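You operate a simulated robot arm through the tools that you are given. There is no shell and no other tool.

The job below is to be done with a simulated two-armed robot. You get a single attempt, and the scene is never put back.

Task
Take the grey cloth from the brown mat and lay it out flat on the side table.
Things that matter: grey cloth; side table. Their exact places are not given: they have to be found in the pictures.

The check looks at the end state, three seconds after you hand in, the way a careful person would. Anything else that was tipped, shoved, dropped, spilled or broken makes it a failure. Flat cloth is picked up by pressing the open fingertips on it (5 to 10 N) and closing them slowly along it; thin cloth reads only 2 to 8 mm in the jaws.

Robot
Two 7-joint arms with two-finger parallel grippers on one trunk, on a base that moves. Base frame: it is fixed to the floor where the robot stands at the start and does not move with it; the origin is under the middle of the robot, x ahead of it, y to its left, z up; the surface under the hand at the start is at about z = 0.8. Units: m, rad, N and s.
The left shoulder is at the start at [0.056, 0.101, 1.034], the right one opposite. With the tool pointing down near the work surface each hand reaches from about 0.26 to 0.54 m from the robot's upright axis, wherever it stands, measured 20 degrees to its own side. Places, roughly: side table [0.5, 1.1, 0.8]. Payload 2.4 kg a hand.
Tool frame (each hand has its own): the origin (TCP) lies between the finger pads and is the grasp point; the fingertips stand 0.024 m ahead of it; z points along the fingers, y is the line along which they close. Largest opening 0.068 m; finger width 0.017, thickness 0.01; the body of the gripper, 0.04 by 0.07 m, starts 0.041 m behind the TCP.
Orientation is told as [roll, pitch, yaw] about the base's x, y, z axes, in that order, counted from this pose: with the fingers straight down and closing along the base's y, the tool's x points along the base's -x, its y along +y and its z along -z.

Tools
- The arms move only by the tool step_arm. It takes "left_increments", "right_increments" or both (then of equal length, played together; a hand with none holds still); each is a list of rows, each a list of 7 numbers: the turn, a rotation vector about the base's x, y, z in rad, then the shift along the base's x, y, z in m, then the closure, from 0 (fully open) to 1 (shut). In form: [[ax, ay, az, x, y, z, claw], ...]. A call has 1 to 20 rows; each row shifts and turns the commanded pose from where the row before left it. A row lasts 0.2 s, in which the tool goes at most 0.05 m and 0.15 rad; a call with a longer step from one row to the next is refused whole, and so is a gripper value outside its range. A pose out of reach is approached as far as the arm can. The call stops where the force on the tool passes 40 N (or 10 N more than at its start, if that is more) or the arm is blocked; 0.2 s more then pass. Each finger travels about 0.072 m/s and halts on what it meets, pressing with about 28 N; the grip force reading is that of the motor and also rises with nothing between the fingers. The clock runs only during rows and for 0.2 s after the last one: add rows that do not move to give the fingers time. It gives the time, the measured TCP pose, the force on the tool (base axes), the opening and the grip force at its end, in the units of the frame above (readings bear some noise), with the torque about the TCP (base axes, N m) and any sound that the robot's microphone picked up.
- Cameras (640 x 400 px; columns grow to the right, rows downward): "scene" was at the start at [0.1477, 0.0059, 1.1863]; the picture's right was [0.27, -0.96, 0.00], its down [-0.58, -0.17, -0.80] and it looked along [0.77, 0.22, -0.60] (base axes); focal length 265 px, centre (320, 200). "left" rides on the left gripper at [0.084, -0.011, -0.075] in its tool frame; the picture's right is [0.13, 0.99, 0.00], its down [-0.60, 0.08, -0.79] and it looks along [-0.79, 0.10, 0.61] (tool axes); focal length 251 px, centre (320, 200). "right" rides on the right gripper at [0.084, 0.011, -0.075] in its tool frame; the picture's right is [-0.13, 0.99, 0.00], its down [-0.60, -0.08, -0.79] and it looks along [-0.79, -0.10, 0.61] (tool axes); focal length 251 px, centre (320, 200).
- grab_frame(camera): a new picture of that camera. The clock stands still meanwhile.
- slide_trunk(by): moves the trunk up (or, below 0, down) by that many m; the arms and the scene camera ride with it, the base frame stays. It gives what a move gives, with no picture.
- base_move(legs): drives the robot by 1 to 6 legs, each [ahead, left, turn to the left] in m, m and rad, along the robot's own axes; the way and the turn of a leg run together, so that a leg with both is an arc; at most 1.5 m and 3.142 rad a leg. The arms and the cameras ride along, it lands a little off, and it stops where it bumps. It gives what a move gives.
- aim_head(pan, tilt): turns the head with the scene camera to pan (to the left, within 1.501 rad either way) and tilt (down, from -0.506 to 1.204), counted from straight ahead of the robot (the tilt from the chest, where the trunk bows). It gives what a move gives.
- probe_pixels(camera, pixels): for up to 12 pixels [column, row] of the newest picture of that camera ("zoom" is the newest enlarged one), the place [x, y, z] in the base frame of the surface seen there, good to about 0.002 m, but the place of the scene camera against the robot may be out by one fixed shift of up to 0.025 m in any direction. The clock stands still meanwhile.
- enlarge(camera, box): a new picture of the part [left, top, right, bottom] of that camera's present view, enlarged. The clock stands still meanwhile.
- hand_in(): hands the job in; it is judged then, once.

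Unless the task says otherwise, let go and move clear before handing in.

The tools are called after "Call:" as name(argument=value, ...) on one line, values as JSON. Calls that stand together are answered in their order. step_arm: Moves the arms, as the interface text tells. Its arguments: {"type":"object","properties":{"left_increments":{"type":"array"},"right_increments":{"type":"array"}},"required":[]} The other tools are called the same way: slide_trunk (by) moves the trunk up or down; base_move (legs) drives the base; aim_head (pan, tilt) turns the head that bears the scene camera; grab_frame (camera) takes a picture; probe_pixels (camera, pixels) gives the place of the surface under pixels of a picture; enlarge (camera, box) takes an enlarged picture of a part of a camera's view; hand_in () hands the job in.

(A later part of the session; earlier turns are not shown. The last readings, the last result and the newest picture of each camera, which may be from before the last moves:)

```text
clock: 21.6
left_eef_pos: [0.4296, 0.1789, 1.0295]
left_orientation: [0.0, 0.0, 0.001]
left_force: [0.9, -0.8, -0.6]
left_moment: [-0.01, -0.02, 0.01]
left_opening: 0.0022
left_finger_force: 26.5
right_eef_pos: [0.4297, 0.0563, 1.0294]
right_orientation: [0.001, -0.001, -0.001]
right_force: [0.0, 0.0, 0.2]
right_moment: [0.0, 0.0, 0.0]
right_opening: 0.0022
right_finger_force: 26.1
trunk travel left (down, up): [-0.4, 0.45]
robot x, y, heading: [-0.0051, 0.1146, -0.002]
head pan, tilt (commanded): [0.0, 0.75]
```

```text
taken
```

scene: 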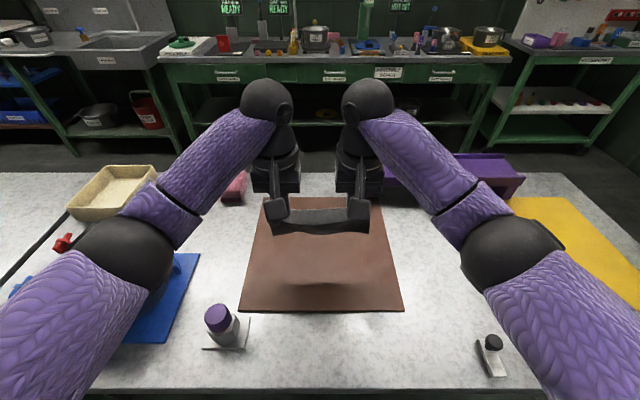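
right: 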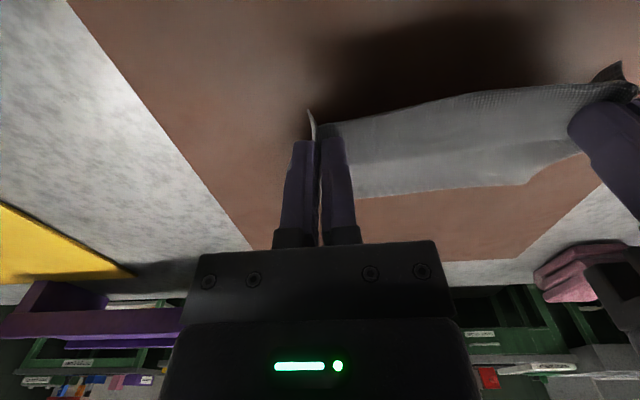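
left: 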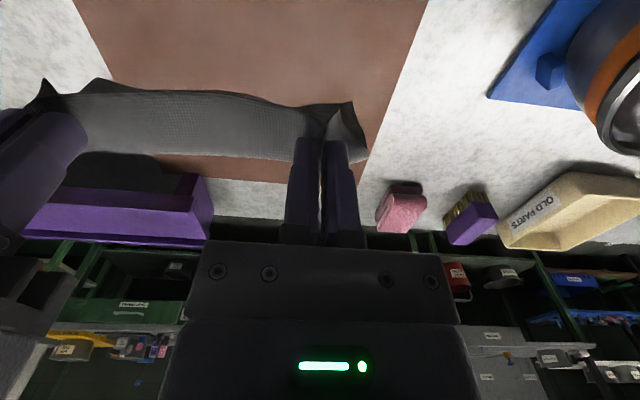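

The cloth hangs free from both hands with no force left on them, and the mat has stayed in place. I back off 0.3 m from the bench and turn the head to see the side table.

Call:
base_move(legs=[[-0.3, 0, 0]])

Call:
aim_head(pan=0.95, tilt=0.45)

Call:
grab_frame(camera="scene")

```text
clock: 23.7
left_eef_pos: [0.1295, 0.1782, 1.0302]
left_orientation: [-0.002, 0.0, -0.007]
left_force: [0.4, 0.3, -0.3]
left_moment: [0.0, -0.03, 0.0]
left_opening: 0.0021
left_finger_force: 26.3
right_eef_pos: [0.1294, 0.0547, 1.029]
right_orientation: [0.0, 0.001, -0.007]
right_force: [0.4, 0.7, 0.5]
right_moment: [-0.05, -0.02, 0.03]
right_opening: 0.002
right_finger_force: 26.1
trunk travel left (down, up): [-0.4, 0.45]
robot x, y, heading: [-0.3038, 0.1177, -0.007]
head pan, tilt (commanded): [0.0, 0.75]
```

```text
clock: 24.9
left_eef_pos: [0.1307, 0.1779, 1.0308]
left_orientation: [-0.001, 0.001, -0.008]
left_force: [1.0, 0.6, -0.8]
left_moment: [0.03, 0.0, 0.04]
left_opening: 0.0024
left_finger_force: 26.2
right_eef_pos: [0.1301, 0.0554, 1.0294]
right_orientation: [0.0, 0.0, -0.006]
right_force: [-0.5, 0.4, -0.4]
right_moment: [-0.02, 0.03, 0.04]
right_opening: 0.002
right_finger_force: 26.5
trunk travel left (down, up): [-0.4, 0.45]
robot x, y, heading: [-0.305, 0.1147, -0.006]
head pan, tilt (commanded): [0.949, 0.45]
```

```text
taken
```

scene: 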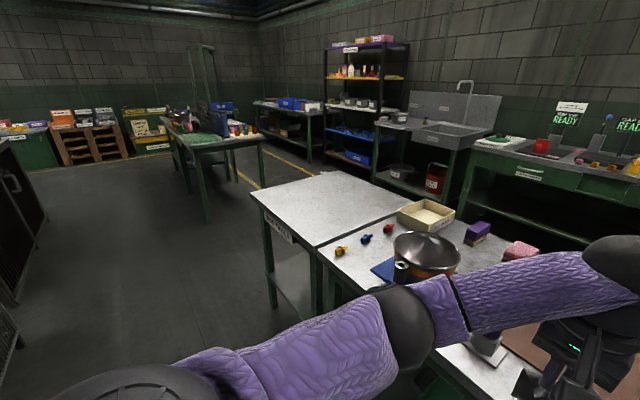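

The side table is now in plain view and empty: its top runs over (251, 196), (332, 172), (405, 207) and (318, 247), with its near edge roughly in line with the bench. I measure it.

Call:
probe_pixels(camera="scene", pixels=[[253, 196], [331, 174], [396, 204], [318, 244], [320, 205], [285, 222], [322, 252], [340, 200], [270, 187], [280, 232], [415, 235], [425, 260]])

Call:
enlarge(camera="scene", box=[220, 150, 460, 300])

```text
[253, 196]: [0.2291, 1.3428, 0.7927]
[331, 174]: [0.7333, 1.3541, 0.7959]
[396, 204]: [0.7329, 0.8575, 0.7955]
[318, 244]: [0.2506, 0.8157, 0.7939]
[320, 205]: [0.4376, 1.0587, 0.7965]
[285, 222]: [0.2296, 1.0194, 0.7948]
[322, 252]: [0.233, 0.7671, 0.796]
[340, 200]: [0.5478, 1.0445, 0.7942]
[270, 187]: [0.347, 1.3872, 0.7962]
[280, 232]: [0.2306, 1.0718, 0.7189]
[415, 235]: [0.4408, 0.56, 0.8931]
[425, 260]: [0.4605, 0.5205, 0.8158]
```

```text
2.67 times, centred on (340, 225) of scene
```

zoom: 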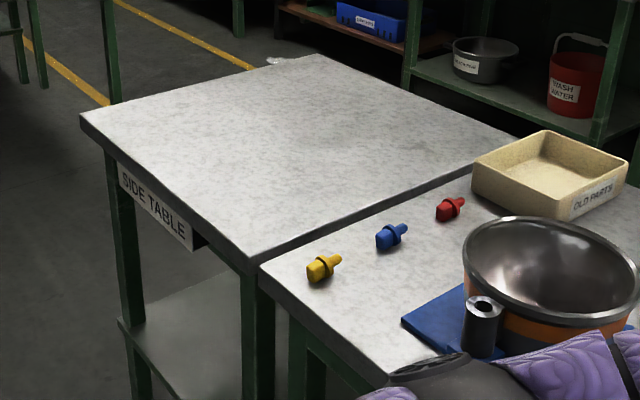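

The table top spans x from 0.23 to 0.74 and y from about 0.82 to 1.38, at z of about 0.80, and nothing is on it. I drive left 0.985 m to stand opposite its middle, then forward 0.305 m to the same stand-off as at the bench.

Call:
base_move(legs=[[0, 0.985, 0.006]])

Call:
aim_head(pan=0.0, tilt=0.6)

Call:
grab_frame(camera="scene")

Call:
grab_frame(camera="left")

```text
clock: 30.0
left_eef_pos: [0.1351, 1.1609, 1.0291]
left_orientation: [0.001, 0.0, -0.005]
left_force: [-0.1, 0.0, -0.3]
left_moment: [0.02, -0.02, -0.02]
left_opening: 0.0021
left_finger_force: 26.4
right_eef_pos: [0.1353, 1.0392, 1.0289]
right_orientation: [0.0, 0.001, -0.004]
right_force: [-0.2, -0.2, 0.3]
right_moment: [-0.03, -0.02, -0.02]
right_opening: 0.0023
right_finger_force: 26.2
trunk travel left (down, up): [-0.4, 0.45]
robot x, y, heading: [-0.2981, 1.0988, -0.002]
head pan, tilt (commanded): [0.949, 0.45]
```

```text
clock: 31.3
left_eef_pos: [0.1344, 1.1609, 1.0292]
left_orientation: [-0.001, 0.0, -0.004]
left_force: [-1.7, -0.2, -0.3]
left_moment: [0.03, 0.03, 0.02]
left_opening: 0.0023
left_finger_force: 26.2
right_eef_pos: [0.1354, 1.0379, 1.0293]
right_orientation: [0.0, -0.001, -0.005]
right_force: [-0.9, 0.0, 0.3]
right_moment: [-0.05, 0.0, 0.03]
right_opening: 0.0019
right_finger_force: 26.4
trunk travel left (down, up): [-0.4, 0.45]
robot x, y, heading: [-0.2929, 1.0965, -0.003]
head pan, tilt (commanded): [0.0, 0.6]
```

```text
taken
```

scene: 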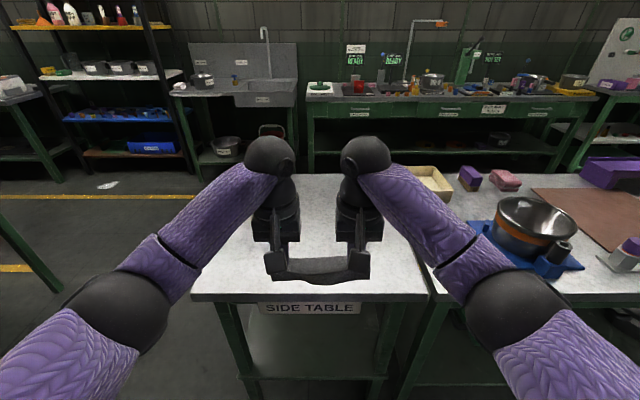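

```text
taken
```

left: 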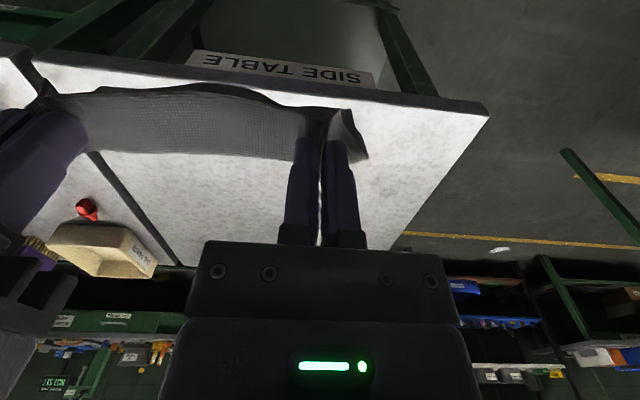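

The robot stands opposite the table's middle and the cloth hangs clear at about z 0.89. I drive forward 0.31 m.

Call:
base_move(legs=[[0.31, 0, 0.003]])

Call:
aim_head(pan=0.0, tilt=0.75)

Call:
grab_frame(camera="scene")

Call:
grab_frame(camera="left")

Call:
grab_frame(camera="right")

```text
clock: 33.3
left_eef_pos: [0.4416, 1.1614, 1.0287]
left_orientation: [-0.001, 0.0, -0.001]
left_force: [-0.3, 0.2, 0.4]
left_moment: [0.05, -0.02, -0.02]
left_opening: 0.0021
left_finger_force: 26.4
right_eef_pos: [0.4431, 1.0396, 1.0297]
right_orientation: [0.001, 0.001, 0.001]
right_force: [-0.1, -0.9, -0.2]
right_moment: [-0.04, 0.03, 0.01]
right_opening: 0.0019
right_finger_force: 25.7
trunk travel left (down, up): [-0.4, 0.45]
robot x, y, heading: [0.0123, 1.1007, 0.003]
head pan, tilt (commanded): [0.0, 0.6]
```

```text
clock: 34.0
left_eef_pos: [0.4414, 1.1626, 1.0295]
left_orientation: [-0.001, -0.001, 0.002]
left_force: [-0.8, 0.5, -0.8]
left_moment: [0.01, -0.02, -0.02]
left_opening: 0.0021
left_finger_force: 26.7
right_eef_pos: [0.4424, 1.0399, 1.0285]
right_orientation: [0.001, 0.0, -0.001]
right_force: [-0.3, 0.1, -0.3]
right_moment: [-0.06, -0.01, 0.02]
right_opening: 0.0019
right_finger_force: 26.5
trunk travel left (down, up): [-0.4, 0.45]
robot x, y, heading: [0.0103, 1.0993, -0.0]
head pan, tilt (commanded): [0.0, 0.75]
```

```text
taken
```

scene: 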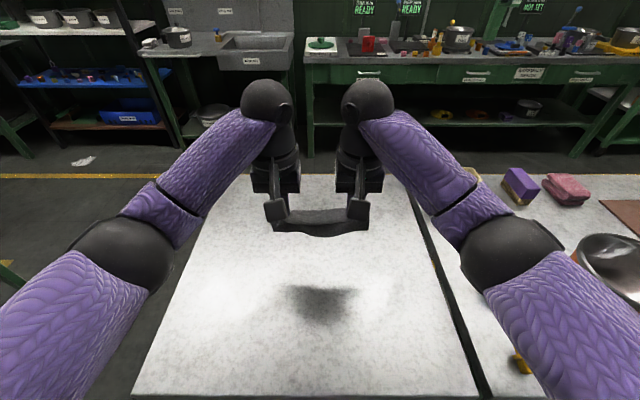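

```text
taken
```

left: 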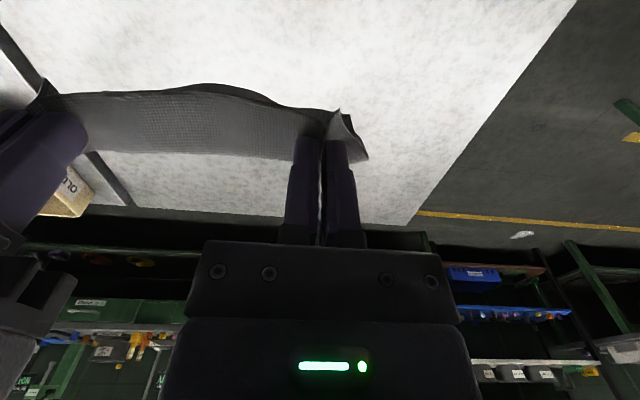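

```text
taken
```

right: 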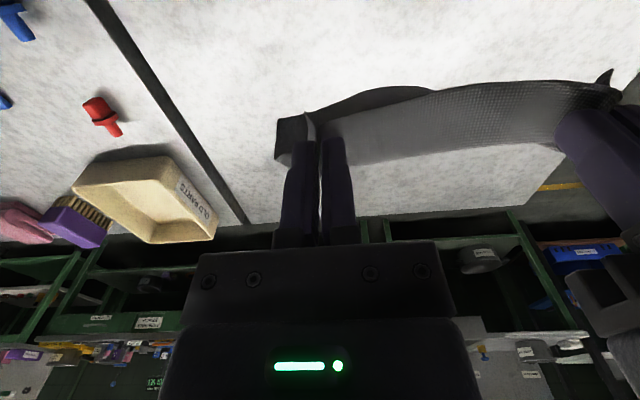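

The cloth hangs squarely over the table's centre, and its shadow falls at (320, 300). I move the hands forward to x of about 0.50 and lower to z of about 0.95, so its free edge hangs just above the table.

Call:
step_arm(left_increments=[[0, 0, 0, 0.012, 0.0004, -0.015, 1], [0, 0, 0, 0.012, 0.0004, -0.015, 1], [0, 0, 0, 0.012, 0.0002, -0.015, 1], [0, 0, 0, 0.012, 0, -0.015, 1], [0, 0, 0, 0.01, 0, -0.015, 1], [0, 0, 0, 0, 0, 0, 1], [0, 0, 0, 0, 0, 0, 1], [0, 0, 0, 0, 0, 0, 1]], right_increments=[[0, 0, 0, 0.012, -0.0004, -0.015, 1], [0, 0, 0, 0.012, -0.0004, -0.015, 1], [0, 0, 0, 0.012, -0.0002, -0.015, 1], [0, 0, 0, 0.012, 0, -0.015, 1], [0, 0, 0, 0.009, 0, -0.015, 1], [0, 0, 0, 0, 0, 0, 1], [0, 0, 0, 0, 0, 0, 1], [0, 0, 0, 0, 0, 0, 1]])

Call:
grab_frame(camera="scene")

Call:
grab_frame(camera="left")

Call:
grab_frame(camera="right")

```text
clock: 35.8
left_eef_pos: [0.4956, 1.1633, 0.956]
left_orientation: [-0.001, 0.001, 0.0]
left_force: [0.4, -5.5, -0.1]
left_moment: [-0.1, 0.0, 0.03]
left_opening: 0.002
left_finger_force: 26.1
left hand out of reach, approached as far as the arm can: row 5
right_eef_pos: [0.4929, 1.0363, 0.9543]
right_orientation: [0.0, 0.001, 0.0]
right_force: [-1.1, 4.5, 0.0]
right_moment: [0.08, 0.0, 0.01]
right_opening: 0.002
right_finger_force: 26.6
right hand out of reach, approached as far as the arm can: row 5
trunk travel left (down, up): [-0.4, 0.45]
robot x, y, heading: [0.0122, 1.0972, 0.0]
head pan, tilt (commanded): [0.0, 0.75]
```

```text
taken
```

scene: 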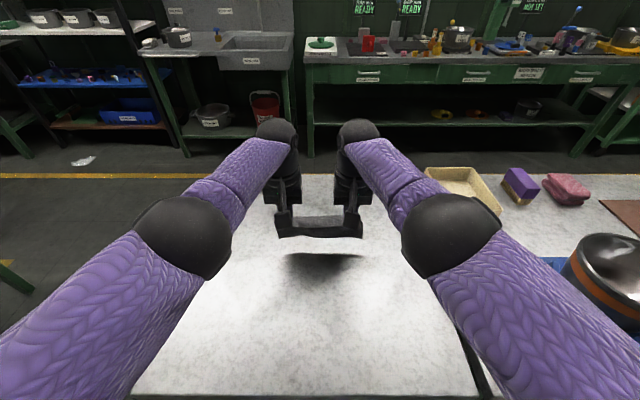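

```text
taken
```

left: 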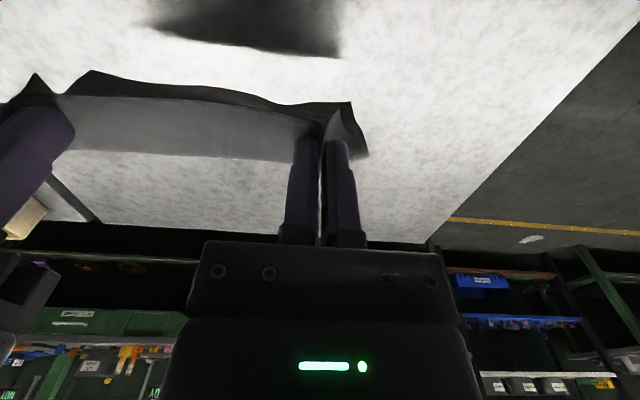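

```text
taken
```

right: 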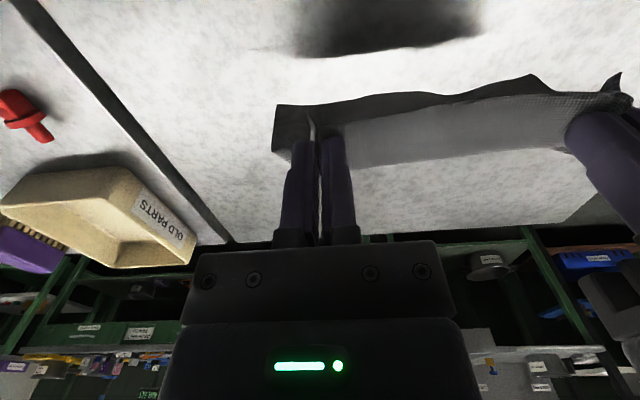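

The hands reached x of about 0.494 at the edge of their reach, which is far enough. I measure where the hanging cloth's lower edge is.

Call:
enlarge(camera="scene", box=[240, 170, 400, 300])

Call:
probe_pixels(camera="scene", pixels=[[320, 218], [320, 224], [320, 230], [320, 236], [300, 236], [345, 236], [320, 245], [320, 265], [283, 225], [359, 225]])

Call:
probe_pixels(camera="left", pixels=[[200, 158], [200, 130], [200, 105], [200, 95], [340, 120], [350, 105], [250, 100], [100, 150], [240, 180]])

```text
3.08 times, centred on (320, 235) of scene
```

zoom: 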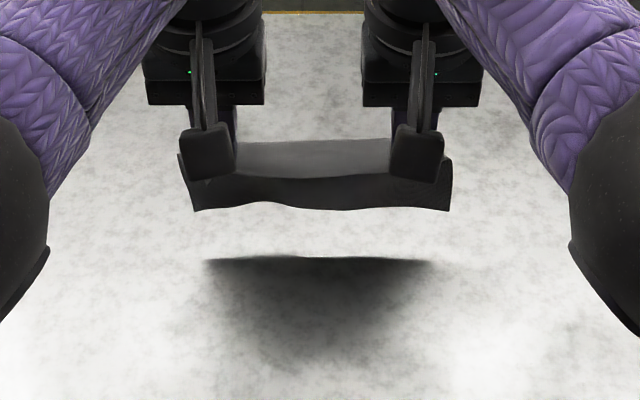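

```text
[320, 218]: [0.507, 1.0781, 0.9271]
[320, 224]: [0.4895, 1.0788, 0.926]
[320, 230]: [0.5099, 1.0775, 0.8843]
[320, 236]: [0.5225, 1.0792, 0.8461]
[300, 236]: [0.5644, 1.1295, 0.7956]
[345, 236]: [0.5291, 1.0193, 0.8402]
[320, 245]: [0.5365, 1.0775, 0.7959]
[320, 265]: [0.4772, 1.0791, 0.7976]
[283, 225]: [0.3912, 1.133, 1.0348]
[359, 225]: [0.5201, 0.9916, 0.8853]
```

```text
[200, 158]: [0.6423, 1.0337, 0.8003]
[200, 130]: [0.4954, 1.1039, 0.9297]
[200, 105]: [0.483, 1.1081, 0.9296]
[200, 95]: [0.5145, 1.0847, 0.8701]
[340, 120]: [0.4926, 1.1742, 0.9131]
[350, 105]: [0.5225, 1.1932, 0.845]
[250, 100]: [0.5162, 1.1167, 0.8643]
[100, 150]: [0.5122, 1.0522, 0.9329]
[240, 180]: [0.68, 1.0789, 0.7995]
```

The cloth hangs off the far side of the jaws with its lower edge at about (0.527, z 0.845), a natural attitude for laying it down toward me. I lower straight until that edge touches (TCP z of about 0.908), easing the hands 1 mm together.

Call:
step_arm(left_increments=[[0, 0, 0, -0.002, -0.0005, -0.012, 1], [0, 0, 0, -0.002, -0.0005, -0.012, 1], [0, 0, 0, 0, 0, -0.012, 1], [0, 0, 0, 0, 0, -0.009, 1], [0, 0, 0, 0, 0, 0, 1]], right_increments=[[0, 0, 0, -0.002, 0.0005, -0.012, 1], [0, 0, 0, -0.002, 0.0005, -0.012, 1], [0, 0, 0, 0, 0, -0.012, 1], [0, 0, 0, 0, 0, -0.009, 1], [0, 0, 0, 0, 0, 0, 1]])

Call:
enlarge(camera="scene", box=[240, 170, 400, 300])

Call:
grab_frame(camera="left")

```text
clock: 37.0
left_eef_pos: [0.4865, 1.1645, 0.9101]
left_orientation: [-0.002, -0.001, 0.001]
left_force: [-0.5, -10.0, 0.1]
left_moment: [-0.2, -0.01, 0.0]
left_opening: 0.0024
left_finger_force: 26.2
right_eef_pos: [0.4848, 1.0344, 0.9093]
right_orientation: [0.0, -0.001, 0.001]
right_force: [0.8, 8.9, -0.3]
right_moment: [0.21, 0.03, 0.01]
right_opening: 0.0019
right_finger_force: 26.5
right hand out of reach, approached as far as the arm can: row 4
trunk travel left (down, up): [-0.4, 0.45]
robot x, y, heading: [0.0119, 1.0934, 0.001]
head pan, tilt (commanded): [0.0, 0.75]
```

```text
3.08 times, centred on (320, 235) of scene
```

zoom: 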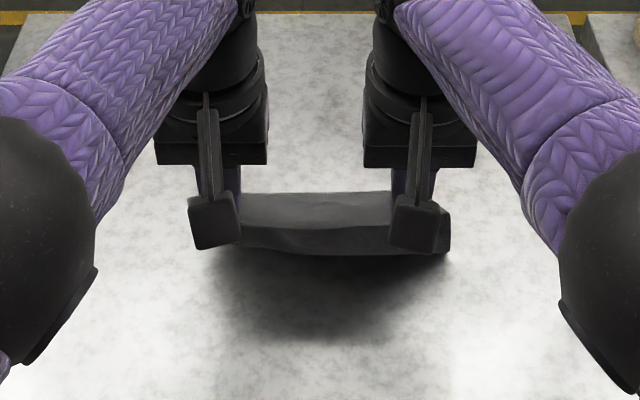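

```text
taken
```

left: 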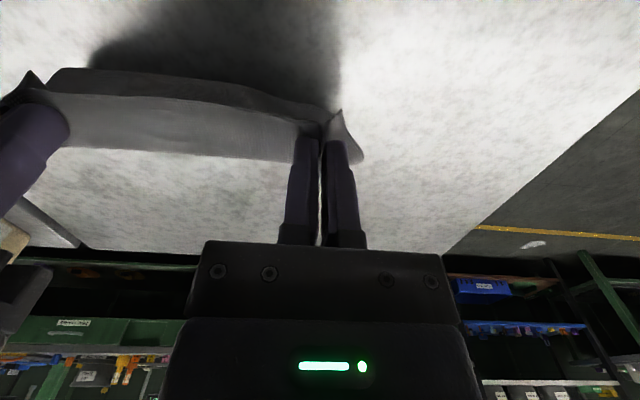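

The free edge is close to the table and the arms are at their reach limit there, which has spread the hands (sideways pull 9-10 N). I draw back toward me and down a little, then re-check the spacing.

Call:
step_arm(left_increments=[[0, 0, 0, -0.008, 0, -0.004, 1], [0, 0, 0, -0.006, 0, -0.004, 1], [0, 0, 0, 0, 0, 0, 1]], right_increments=[[0, 0, 0, -0.008, 0, -0.004, 1], [0, 0, 0, -0.006, 0, -0.004, 1], [0, 0, 0, 0, 0, 0, 1]])

Call:
enlarge(camera="scene", box=[240, 170, 400, 300])

Call:
probe_pixels(camera="zoom", pixels=[[260, 247], [320, 250], [360, 250], [320, 235], [320, 215], [320, 200], [435, 248], [320, 262]])

```text
clock: 37.8
left_eef_pos: [0.4807, 1.1615, 0.8992]
left_orientation: [-0.001, 0.003, 0.0]
left_force: [-0.4, -7.9, -0.3]
left_moment: [-0.2, 0.01, 0.03]
left_opening: 0.002
left_finger_force: 26.2
left hand out of reach, approached as far as the arm can: row 2
right_eef_pos: [0.4699, 1.0333, 0.9015]
right_orientation: [0.0, 0.0, 0.001]
right_force: [0.6, 7.7, -0.9]
right_moment: [0.18, 0.01, 0.0]
right_opening: 0.0023
right_finger_force: 26.3
trunk travel left (down, up): [-0.4, 0.45]
robot x, y, heading: [0.0138, 1.096, 0.007]
head pan, tilt (commanded): [0.0, 0.75]
```

```text
3.08 times, centred on (320, 235) of scene
```

zoom: 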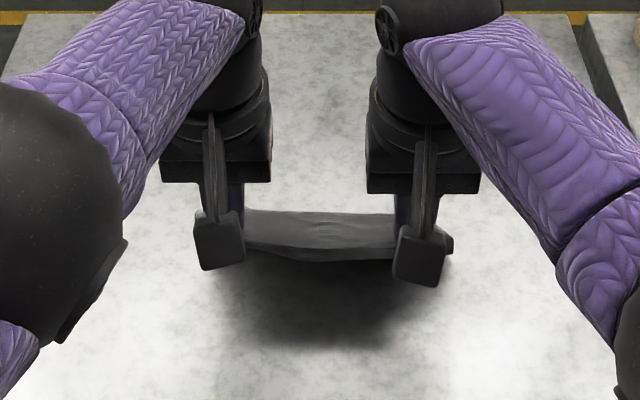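

```text
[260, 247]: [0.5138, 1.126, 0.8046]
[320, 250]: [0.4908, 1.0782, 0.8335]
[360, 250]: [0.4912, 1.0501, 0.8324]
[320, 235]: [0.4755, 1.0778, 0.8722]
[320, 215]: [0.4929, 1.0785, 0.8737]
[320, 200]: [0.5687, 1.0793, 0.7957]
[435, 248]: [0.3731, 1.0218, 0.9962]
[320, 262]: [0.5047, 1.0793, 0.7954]
```

The left hand was still at its reach limit (x 0.481 against 0.470 on the right), so I even them up while moving back and down to (0.450, z 0.885). The free edge should touch the table about now.

Call:
step_arm(left_increments=[[0, 0, 0, -0.012, 0, -0.003, 1], [0, 0, 0, -0.007, 0, -0.003, 1], [0, 0, 0, -0.006, 0, -0.004, 1], [0, 0, 0, -0.006, 0, -0.004, 1], [0, 0, 0, 0, 0, 0, 1]], right_increments=[[0, 0, 0, -0.002, 0.002, -0.004, 1], [0, 0, 0, -0.006, 0.002, -0.004, 1], [0, 0, 0, -0.006, 0, -0.004, 1], [0, 0, 0, -0.006, 0, -0.004, 1], [0, 0, 0, 0, 0, 0, 1]])

Call:
enlarge(camera="scene", box=[240, 170, 400, 300])

Call:
grab_frame(camera="right")

Call:
grab_frame(camera="left")

```text
clock: 39.0
left_eef_pos: [0.4735, 1.1573, 0.8788]
left_orientation: [0.001, 0.001, 0.001]
left_force: [0.4, -0.1, -0.4]
left_moment: [0.01, 0.0, 0.02]
left_opening: 0.002
left_finger_force: 26.5
left hand out of reach, approached as far as the arm can: row 1, 2, 3, 4
right_eef_pos: [0.4495, 1.0381, 0.8866]
right_orientation: [0.001, -0.001, -0.001]
right_force: [0.9, 0.3, -0.3]
right_moment: [-0.03, -0.01, -0.03]
right_opening: 0.0021
right_finger_force: 26.2
trunk travel left (down, up): [-0.4, 0.45]
robot x, y, heading: [0.0153, 1.0987, 0.004]
head pan, tilt (commanded): [0.0, 0.75]
```

```text
3.08 times, centred on (320, 235) of scene
```

zoom: 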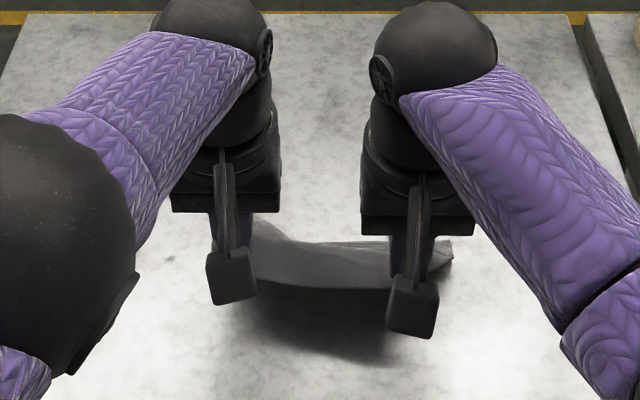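

```text
taken
```

right: 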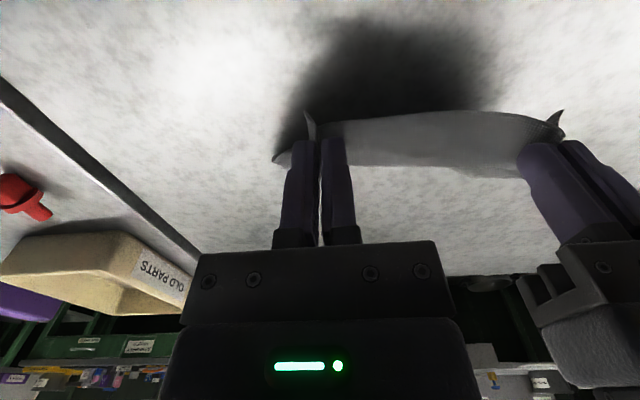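

```text
taken
```

left: 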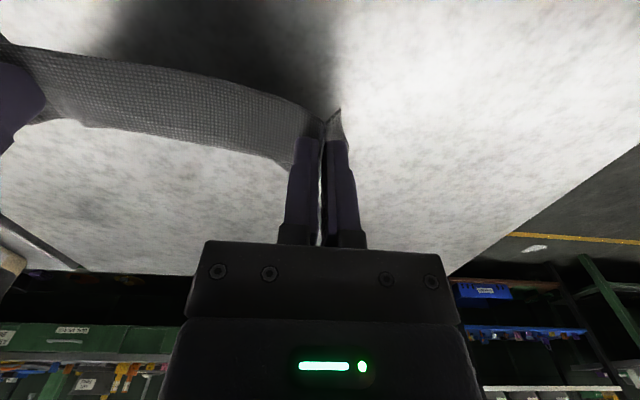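

The left arm has stopped following (it stuck at x 0.474 while asked for 0.450), so its elbow has run into a limit. I lift both hands together and draw the left back higher up, where it moved freely before.

Call:
step_arm(left_increments=[[0, 0, 0, -0.002, 0, 0.012, 1], [0, 0, 0, -0.004, 0, 0.012, 1], [0, 0, 0, -0.005, 0, 0.012, 1], [0, 0, 0, -0.006, 0, 0.012, 1], [0, 0, 0, 0, 0, 0, 1]], right_increments=[[0, 0, 0, 0.002, 0, 0.01, 1], [0, 0, 0, 0, 0, 0.01, 1], [0, 0, 0, 0, 0, 0.01, 1], [0, 0, 0, 0, 0, 0.01, 1], [0, 0, 0, 0, 0, 0, 1]])

Call:
grab_frame(camera="scene")

```text
clock: 40.2
left_eef_pos: [0.4841, 1.1492, 0.9202]
left_orientation: [0.001, 0.0, -0.002]
left_force: [-0.1, 0.1, 0.2]
left_moment: [0.02, -0.04, 0.03]
left_opening: 0.0024
left_finger_force: 26.6
left hand out of reach, approached as far as the arm can: row 1, 2, 3, 4
right_eef_pos: [0.4527, 1.0385, 0.927]
right_orientation: [0.0, -0.001, 0.0]
right_force: [0.3, 0.4, 0.4]
right_moment: [-0.03, -0.01, 0.01]
right_opening: 0.0023
right_finger_force: 26.0
trunk travel left (down, up): [-0.4, 0.45]
robot x, y, heading: [0.0113, 1.0988, -0.001]
head pan, tilt (commanded): [0.0, 0.75]
```

```text
taken
```

scene: 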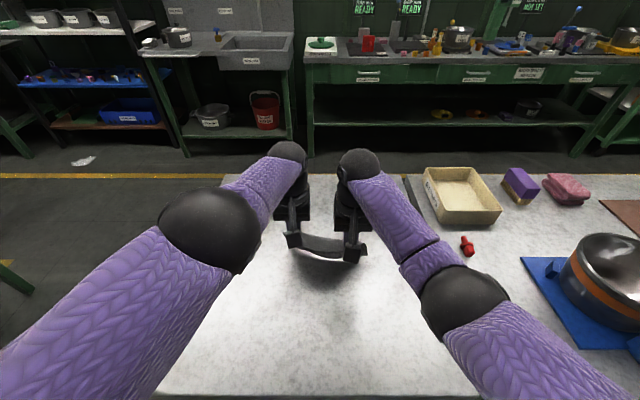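

The left arm is stretched straight (its motion only slides along a sphere about the shoulder, losing every inward step), so small inward steps do nothing. I try one larger inward step along the shoulder line so the elbow can bend again; the cloth is slack and clear of the table.

Call:
step_arm(left_increments=[[0, 0, 0, -0.043, 0.008, 0.014, 1], [0, 0, 0, 0, 0, 0, 1], [0, 0, 0, 0, 0, 0, 1]])

```text
clock: 41.0
left_eef_pos: [0.4838, 1.1464, 0.925]
left_orientation: [0.0, 0.004, 0.0]
left_force: [1.1, -0.3, -0.3]
left_moment: [0.01, -0.01, -0.02]
left_opening: 0.0021
left_finger_force: 25.9
left hand out of reach, approached as far as the arm can: row 1
right_eef_pos: [0.4529, 1.0369, 0.9258]
right_orientation: [0.002, 0.001, 0.0]
right_force: [-0.6, 0.2, 0.4]
right_moment: [0.0, 0.01, -0.03]
right_opening: 0.0022
right_finger_force: 26.6
trunk travel left (down, up): [-0.4, 0.45]
robot x, y, heading: [0.0087, 1.095, 0.0]
head pan, tilt (commanded): [0.0, 0.75]
```

Still stuck along the shoulder line. I try two larger inward steps in a row together with a small tool turn, which should break the straight-arm alignment; the right hand stays put and the cloth has slack for this.

Call:
step_arm(left_increments=[[0, -0.12, 0, -0.03, 0.008, 0.007, 1], [0, 0, 0, -0.03, 0.008, 0.007, 1], [0, 0.12, 0, 0, 0, 0, 1], [0, 0, 0, 0, 0, 0, 1]])

Call:
grab_frame(camera="scene")

```text
clock: 42.0
left_eef_pos: [0.4839, 1.1441, 0.925]
left_orientation: [-0.001, 0.005, 0.0]
left_force: [-0.6, 0.4, 1.1]
left_moment: [0.02, 0.0, -0.03]
left_opening: 0.0021
left_finger_force: 26.5
left hand out of reach, approached as far as the arm can: row 1, 2, 3
right_eef_pos: [0.453, 1.0381, 0.9246]
right_orientation: [0.0, 0.0, -0.001]
right_force: [0.2, -0.3, 0.6]
right_moment: [-0.01, -0.01, -0.01]
right_opening: 0.0017
right_finger_force: 26.5
trunk travel left (down, up): [-0.4, 0.45]
robot x, y, heading: [0.0081, 1.0923, 0.002]
head pan, tilt (commanded): [0.0, 0.75]
```

```text
taken
```

scene: 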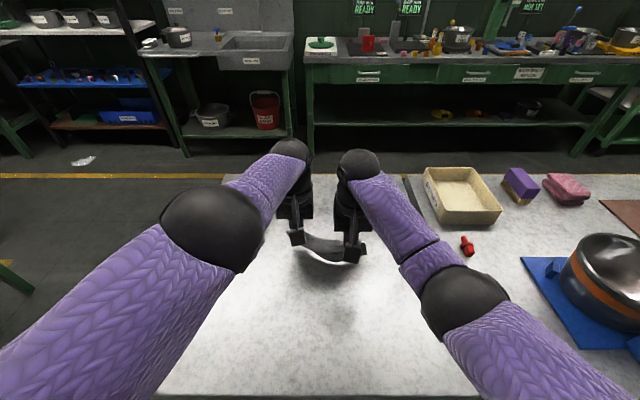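

No change; the left arm is held at full stretch. I try once more with two near-maximum inward steps (the cloth has slack for all of it), and otherwise I will do the laying with the base and trunk instead.

Call:
step_arm(left_increments=[[0, 0, 0, -0.046, 0.012, 0.01, 1], [0, 0, 0, -0.046, 0.012, 0.01, 1]])

```text
clock: 42.6
left_eef_pos: [0.4836, 1.1425, 0.9279]
left_orientation: [-0.001, 0.003, 0.001]
left_force: [0.4, 0.6, 0.9]
left_moment: [0.01, 0.04, 0.01]
left_opening: 0.002
left_finger_force: 26.2
left hand out of reach, approached as far as the arm can: row 1, 2
right_eef_pos: [0.4537, 1.037, 0.9252]
right_orientation: [0.0, 0.0, 0.0]
right_force: [-0.6, 0.2, 0.1]
right_moment: [-0.01, 0.0, -0.01]
right_opening: 0.002
right_finger_force: 25.7
trunk travel left (down, up): [-0.4, 0.45]
robot x, y, heading: [0.0123, 1.0971, 0.001]
head pan, tilt (commanded): [0.0, 0.75]
```

The left arm only slides over its reach sphere, so I'll work with that. With the trunk higher, lowering the hand along that sphere also draws it toward me, which is just the laying motion, and the base can add the rest. I raise the trunk 0.10 and lower both hands 0.10 along it, squaring them up.

Call:
slide_trunk(by=0.1)

Call:
step_arm(left_increments=[[0, 0, 0, -0.0065, 0.0023, -0.02, 1], [0, 0, 0, -0.0072, 0.0023, -0.02, 1], [0, 0, 0, -0.0082, 0.0023, -0.02, 1], [0, 0, 0, -0.009, 0.0023, -0.02, 1], [0, 0, 0, -0.01, 0.0023, -0.02, 1], [0, 0, 0, 0, 0, 0, 1]], right_increments=[[0, 0, 0, -0.0046, -0.0013, -0.02, 1], [0, 0, 0, -0.0046, -0.0013, -0.02, 1], [0, 0, 0, -0.0046, -0.0013, -0.02, 1], [0, 0, 0, -0.0046, -0.0013, -0.02, 1], [0, 0, 0, -0.0046, -0.0013, -0.02, 1], [0, 0, 0, 0, 0, 0, 1]])

Call:
grab_frame(camera="scene")

```text
clock: 44.0
left_eef_pos: [0.4849, 1.1427, 1.0382]
left_orientation: [0.001, -0.023, 0.002]
left_force: [-0.4, 0.4, 0.3]
left_moment: [0.02, -0.06, 0.01]
left_opening: 0.002
left_finger_force: 26.9
right_eef_pos: [0.4519, 1.0375, 1.0254]
right_orientation: [-0.002, 0.001, 0.0]
right_force: [0.0, -0.2, -0.7]
right_moment: [-0.03, 0.02, 0.01]
right_opening: 0.002
right_finger_force: 26.3
trunk travel left (down, up): [-0.5, 0.35]
robot x, y, heading: [0.0107, 1.0993, 0.005]
head pan, tilt (commanded): [0.0, 0.75]
```

```text
clock: 45.4
left_eef_pos: [0.4437, 1.1547, 0.9361]
left_orientation: [0.002, -0.027, 0.0]
left_force: [0.0, -0.6, 0.6]
left_moment: [0.02, -0.02, 0.02]
left_opening: 0.0021
left_finger_force: 26.2
right_eef_pos: [0.4293, 1.0319, 0.9248]
right_orientation: [-0.001, 0.002, -0.001]
right_force: [-1.3, 0.9, 0.1]
right_moment: [-0.01, 0.0, -0.02]
right_opening: 0.002
right_finger_force: 26.0
trunk travel left (down, up): [-0.5, 0.35]
robot x, y, heading: [0.0113, 1.0943, 0.001]
head pan, tilt (commanded): [0.0, 0.75]
```

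```text
taken
```

scene: 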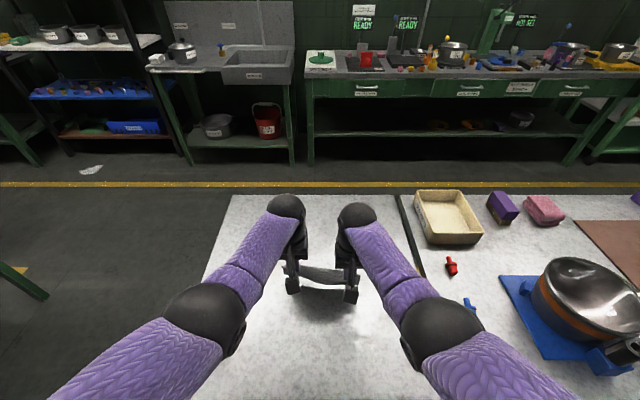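

The left arm has come free: it followed every step, and the picture shows both arms evenly bent again. I level the left hand with the right (x 0.43, z 0.925, tilt back to zero).

Call:
step_arm(left_increments=[[0, 0.013, 0, -0.007, 0.0005, -0.006, 1], [0, 0.013, 0, -0.007, 0.0005, -0.006, 1], [0, 0, 0, 0, 0, 0, 1], [0, 0, 0, 0, 0, 0, 1]])

Call:
enlarge(camera="scene", box=[230, 200, 410, 340])

Call:
grab_frame(camera="left")

Call:
grab_frame(camera="right")

```text
clock: 46.4
left_eef_pos: [0.4294, 1.1562, 0.9251]
left_orientation: [0.002, 0.002, 0.002]
left_force: [0.2, -0.5, 0.0]
left_moment: [0.0, -0.02, 0.0]
left_opening: 0.0019
left_finger_force: 26.4
right_eef_pos: [0.4304, 1.032, 0.9263]
right_orientation: [0.0, 0.0, -0.001]
right_force: [0.2, -0.3, 0.6]
right_moment: [0.02, -0.01, -0.01]
right_opening: 0.0021
right_finger_force: 26.7
trunk travel left (down, up): [-0.5, 0.35]
robot x, y, heading: [0.0142, 1.0977, 0.0]
head pan, tilt (commanded): [0.0, 0.75]
```

```text
2.86 times, centred on (320, 270) of scene
```

zoom: 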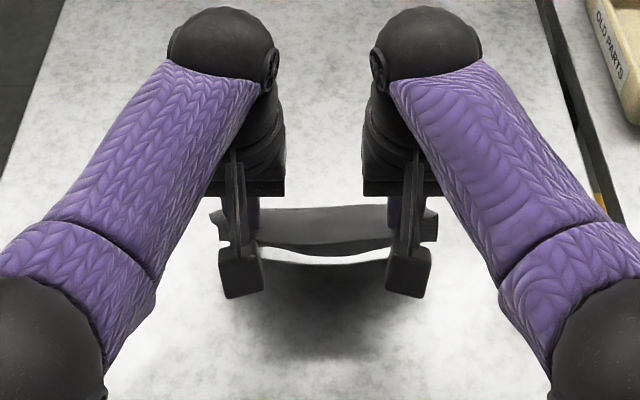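

```text
taken
```

left: 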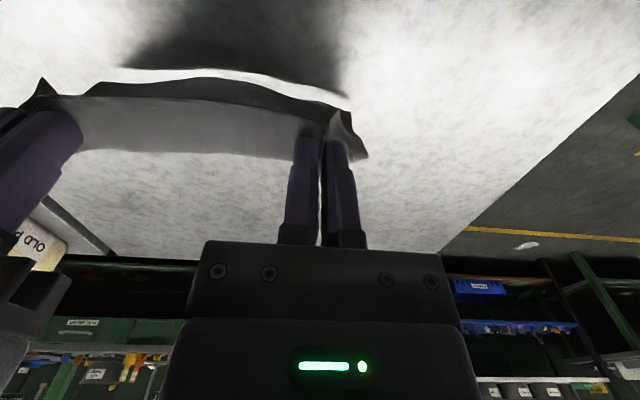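

```text
taken
```

right: 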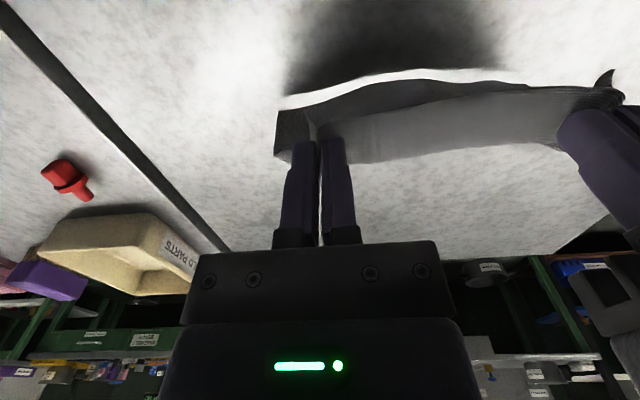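

Both hands are level at (0.43, z 0.925) and 0.124 apart, with the free edge just above the table. I start laying: down until the edge touches, then diagonally toward me.

Call:
step_arm(left_increments=[[0, 0, 0, -0.001, 0, -0.008, 1], [0, 0, 0, -0.001, 0, -0.009, 1], [0, 0, 0, -0.006, 0, -0.007, 1], [0, 0, 0, -0.008, 0, -0.007, 1], [0, 0, 0, -0.009, 0, -0.007, 1], [0, 0, 0, -0.01, 0, -0.008, 1], [0, 0, 0, 0, 0, 0, 1]], right_increments=[[0, 0, 0, -0.001, 0, -0.008, 1], [0, 0, 0, -0.001, 0, -0.009, 1], [0, 0, 0, -0.006, 0, -0.007, 1], [0, 0, 0, -0.008, 0, -0.007, 1], [0, 0, 0, -0.009, 0, -0.007, 1], [0, 0, 0, -0.01, 0, -0.008, 1], [0, 0, 0, 0, 0, 0, 1]])

Call:
enlarge(camera="scene", box=[230, 200, 410, 340])

Call:
grab_frame(camera="left")

Call:
grab_frame(camera="right")

```text
clock: 48.0
left_eef_pos: [0.3944, 1.1552, 0.8805]
left_orientation: [0.002, 0.002, 0.0]
left_force: [0.0, 0.3, 0.1]
left_moment: [0.01, 0.0, 0.0]
left_opening: 0.0022
left_finger_force: 26.6
right_eef_pos: [0.3944, 1.0296, 0.88]
right_orientation: [0.0, 0.0, 0.001]
right_force: [0.4, 0.3, 1.2]
right_moment: [0.03, 0.0, 0.03]
right_opening: 0.0018
right_finger_force: 25.7
trunk travel left (down, up): [-0.5, 0.35]
robot x, y, heading: [0.0131, 1.0941, 0.0]
head pan, tilt (commanded): [0.0, 0.75]
```

```text
2.86 times, centred on (320, 270) of scene
```

zoom: 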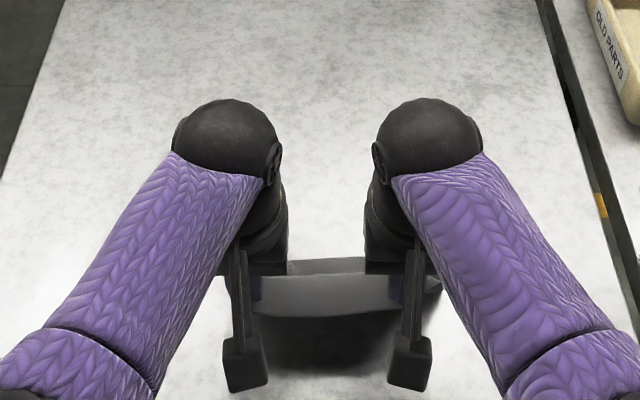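

```text
taken
```

left: 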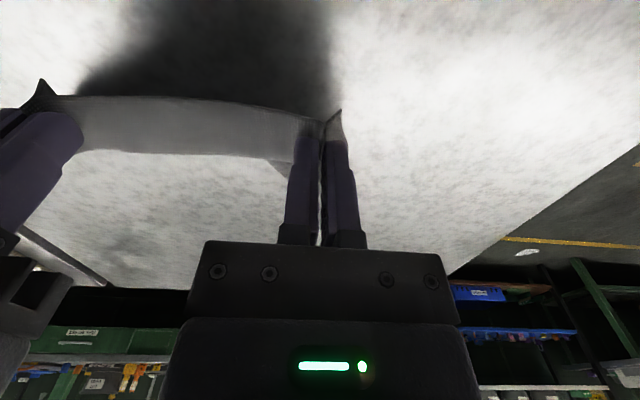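

```text
taken
```

right: 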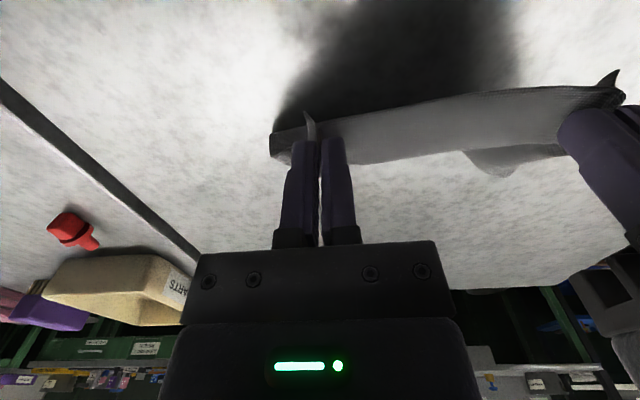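

The free edge seems to be touching; a lip of it shows beyond the sheet at (500, 165) in the right picture. I measure the cloth's shape from both hand cameras.

Call:
probe_pixels(camera="right", pixels=[[500, 170], [520, 155], [560, 150], [450, 145], [400, 155], [360, 160], [450, 110], [350, 125], [480, 160], [280, 140], [540, 135], [420, 120]])

Call:
enlarge(camera="right", box=[260, 60, 640, 220])

Call:
enlarge(camera="left", box=[0, 60, 380, 220])

Call:
probe_pixels(camera="left", pixels=[[100, 145], [150, 150], [200, 152], [250, 158], [280, 165], [200, 120], [285, 172], [338, 125]])

```text
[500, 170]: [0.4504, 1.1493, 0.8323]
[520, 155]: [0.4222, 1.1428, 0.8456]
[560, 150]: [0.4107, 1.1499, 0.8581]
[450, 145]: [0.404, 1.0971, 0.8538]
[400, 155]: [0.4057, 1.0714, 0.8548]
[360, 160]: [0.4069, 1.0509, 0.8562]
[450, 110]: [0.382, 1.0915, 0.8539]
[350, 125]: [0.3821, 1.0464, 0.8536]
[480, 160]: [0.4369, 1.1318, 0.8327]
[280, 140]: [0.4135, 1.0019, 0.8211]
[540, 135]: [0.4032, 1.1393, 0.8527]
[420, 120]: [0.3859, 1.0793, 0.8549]
```

```text
1.68 times, centred on (450, 140) of right
```

zoom: 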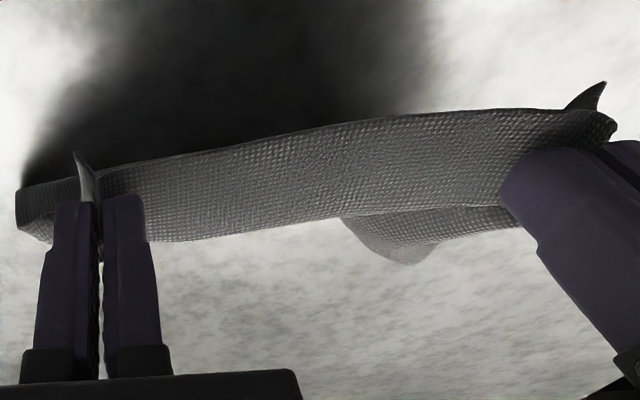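

```text
1.68 times, centred on (190, 140) of left
```

zoom: 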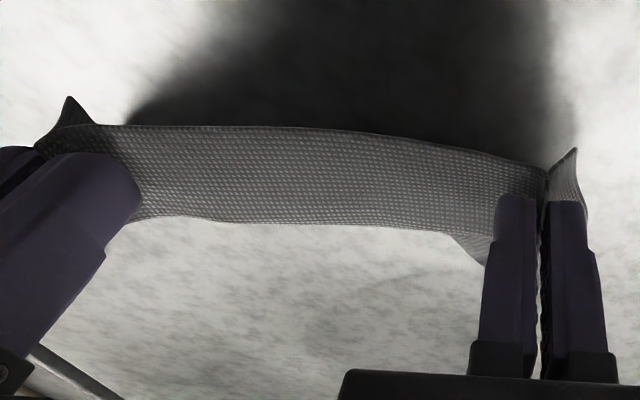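

```text
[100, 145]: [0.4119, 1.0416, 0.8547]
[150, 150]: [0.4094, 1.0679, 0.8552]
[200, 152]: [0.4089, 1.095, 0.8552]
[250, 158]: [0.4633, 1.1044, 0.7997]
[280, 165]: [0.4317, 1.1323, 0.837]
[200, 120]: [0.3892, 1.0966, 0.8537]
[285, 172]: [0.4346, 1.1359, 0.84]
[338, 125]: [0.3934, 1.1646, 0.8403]
```

The sheet has started to bulge forward at the left, at (0.45, z 0.832), which means I lowered faster than I drew back and the free edge could tuck under. I lift it clear again, go forward to x of about 0.425, and then redo it with mostly backward drag so the free edge trails behind.

Call:
step_arm(left_increments=[[0, 0, 0, 0, 0, 0.015, 1], [0, 0, 0, 0, 0, 0.015, 1], [0, 0, 0, 0.006, 0, 0.015, 1], [0, 0, 0, 0.008, 0, 0, 1], [0, 0, 0, 0.008, 0, 0, 1], [0, 0, 0, 0.008, 0, 0, 1], [0, 0, 0, 0, 0, 0, 1], [0, 0, 0, 0, 0, 0, 1], [0, 0, 0, 0, 0, 0, 1]], right_increments=[[0, 0, 0, 0, 0, 0.015, 1], [0, 0, 0, 0, 0, 0.015, 1], [0, 0, 0, 0.006, 0, 0.015, 1], [0, 0, 0, 0.008, 0, 0, 1], [0, 0, 0, 0.008, 0, 0, 1], [0, 0, 0, 0.008, 0, 0, 1], [0, 0, 0, 0, 0, 0, 1], [0, 0, 0, 0, 0, 0, 1], [0, 0, 0, 0, 0, 0, 1]])

Call:
grab_frame(camera="right")

Call:
grab_frame(camera="left")

Call:
enlarge(camera="scene", box=[230, 200, 410, 340])

```text
clock: 50.0
left_eef_pos: [0.4232, 1.1557, 0.9244]
left_orientation: [0.003, 0.001, 0.0]
left_force: [-0.8, -0.7, 0.1]
left_moment: [-0.01, -0.01, 0.04]
left_opening: 0.0022
left_finger_force: 26.5
right_eef_pos: [0.4261, 1.033, 0.9257]
right_orientation: [0.001, 0.0, 0.0]
right_force: [0.3, 0.5, 0.0]
right_moment: [0.02, 0.03, 0.0]
right_opening: 0.0019
right_finger_force: 26.5
trunk travel left (down, up): [-0.5, 0.35]
robot x, y, heading: [0.0138, 1.098, 0.001]
head pan, tilt (commanded): [0.0, 0.75]
```

```text
taken
```

right: 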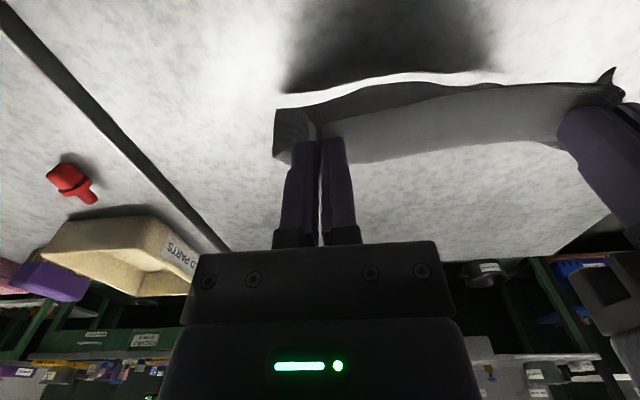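

```text
taken
```

left: 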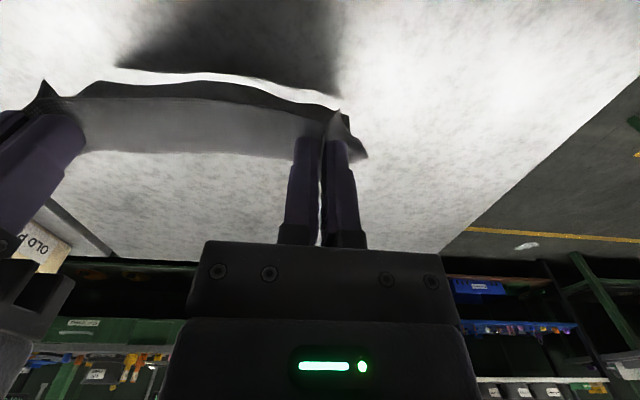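

```text
2.86 times, centred on (320, 270) of scene
```

zoom: 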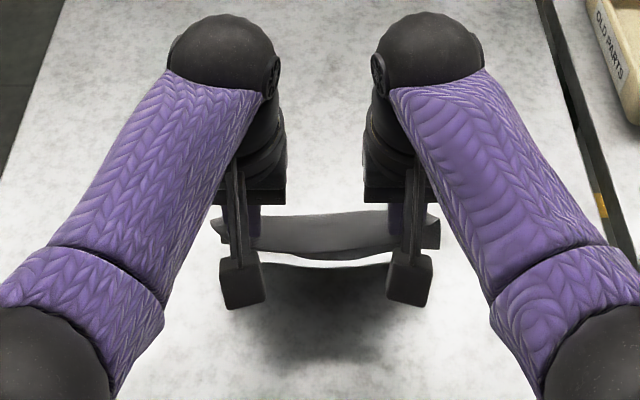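

The cloth hangs free again. In these upside-down hand views the dark strip along the cloth's top border (for example (430, 90) in the right picture) is the lower part of the hanging sheet, so I measure its bottom edge.

Call:
probe_pixels(camera="right", pixels=[[282, 115], [330, 100], [380, 88], [430, 84], [480, 86], [520, 88], [400, 110], [430, 120], [430, 150]])

Call:
probe_pixels(camera="left", pixels=[[100, 86], [160, 84], [220, 88], [280, 100], [330, 108], [344, 118], [200, 120], [160, 150]])

```text
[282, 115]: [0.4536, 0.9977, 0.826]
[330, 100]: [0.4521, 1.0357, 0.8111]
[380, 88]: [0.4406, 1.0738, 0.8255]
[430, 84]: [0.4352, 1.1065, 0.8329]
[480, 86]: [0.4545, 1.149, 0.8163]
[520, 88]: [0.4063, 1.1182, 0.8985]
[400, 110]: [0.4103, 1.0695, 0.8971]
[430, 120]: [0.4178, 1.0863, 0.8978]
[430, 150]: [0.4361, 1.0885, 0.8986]
```

```text
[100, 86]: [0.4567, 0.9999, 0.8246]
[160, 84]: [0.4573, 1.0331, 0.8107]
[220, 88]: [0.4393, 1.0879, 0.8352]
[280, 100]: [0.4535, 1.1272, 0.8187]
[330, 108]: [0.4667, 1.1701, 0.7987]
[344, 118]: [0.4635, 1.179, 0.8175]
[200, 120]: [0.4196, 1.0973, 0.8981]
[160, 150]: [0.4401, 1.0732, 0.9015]
```

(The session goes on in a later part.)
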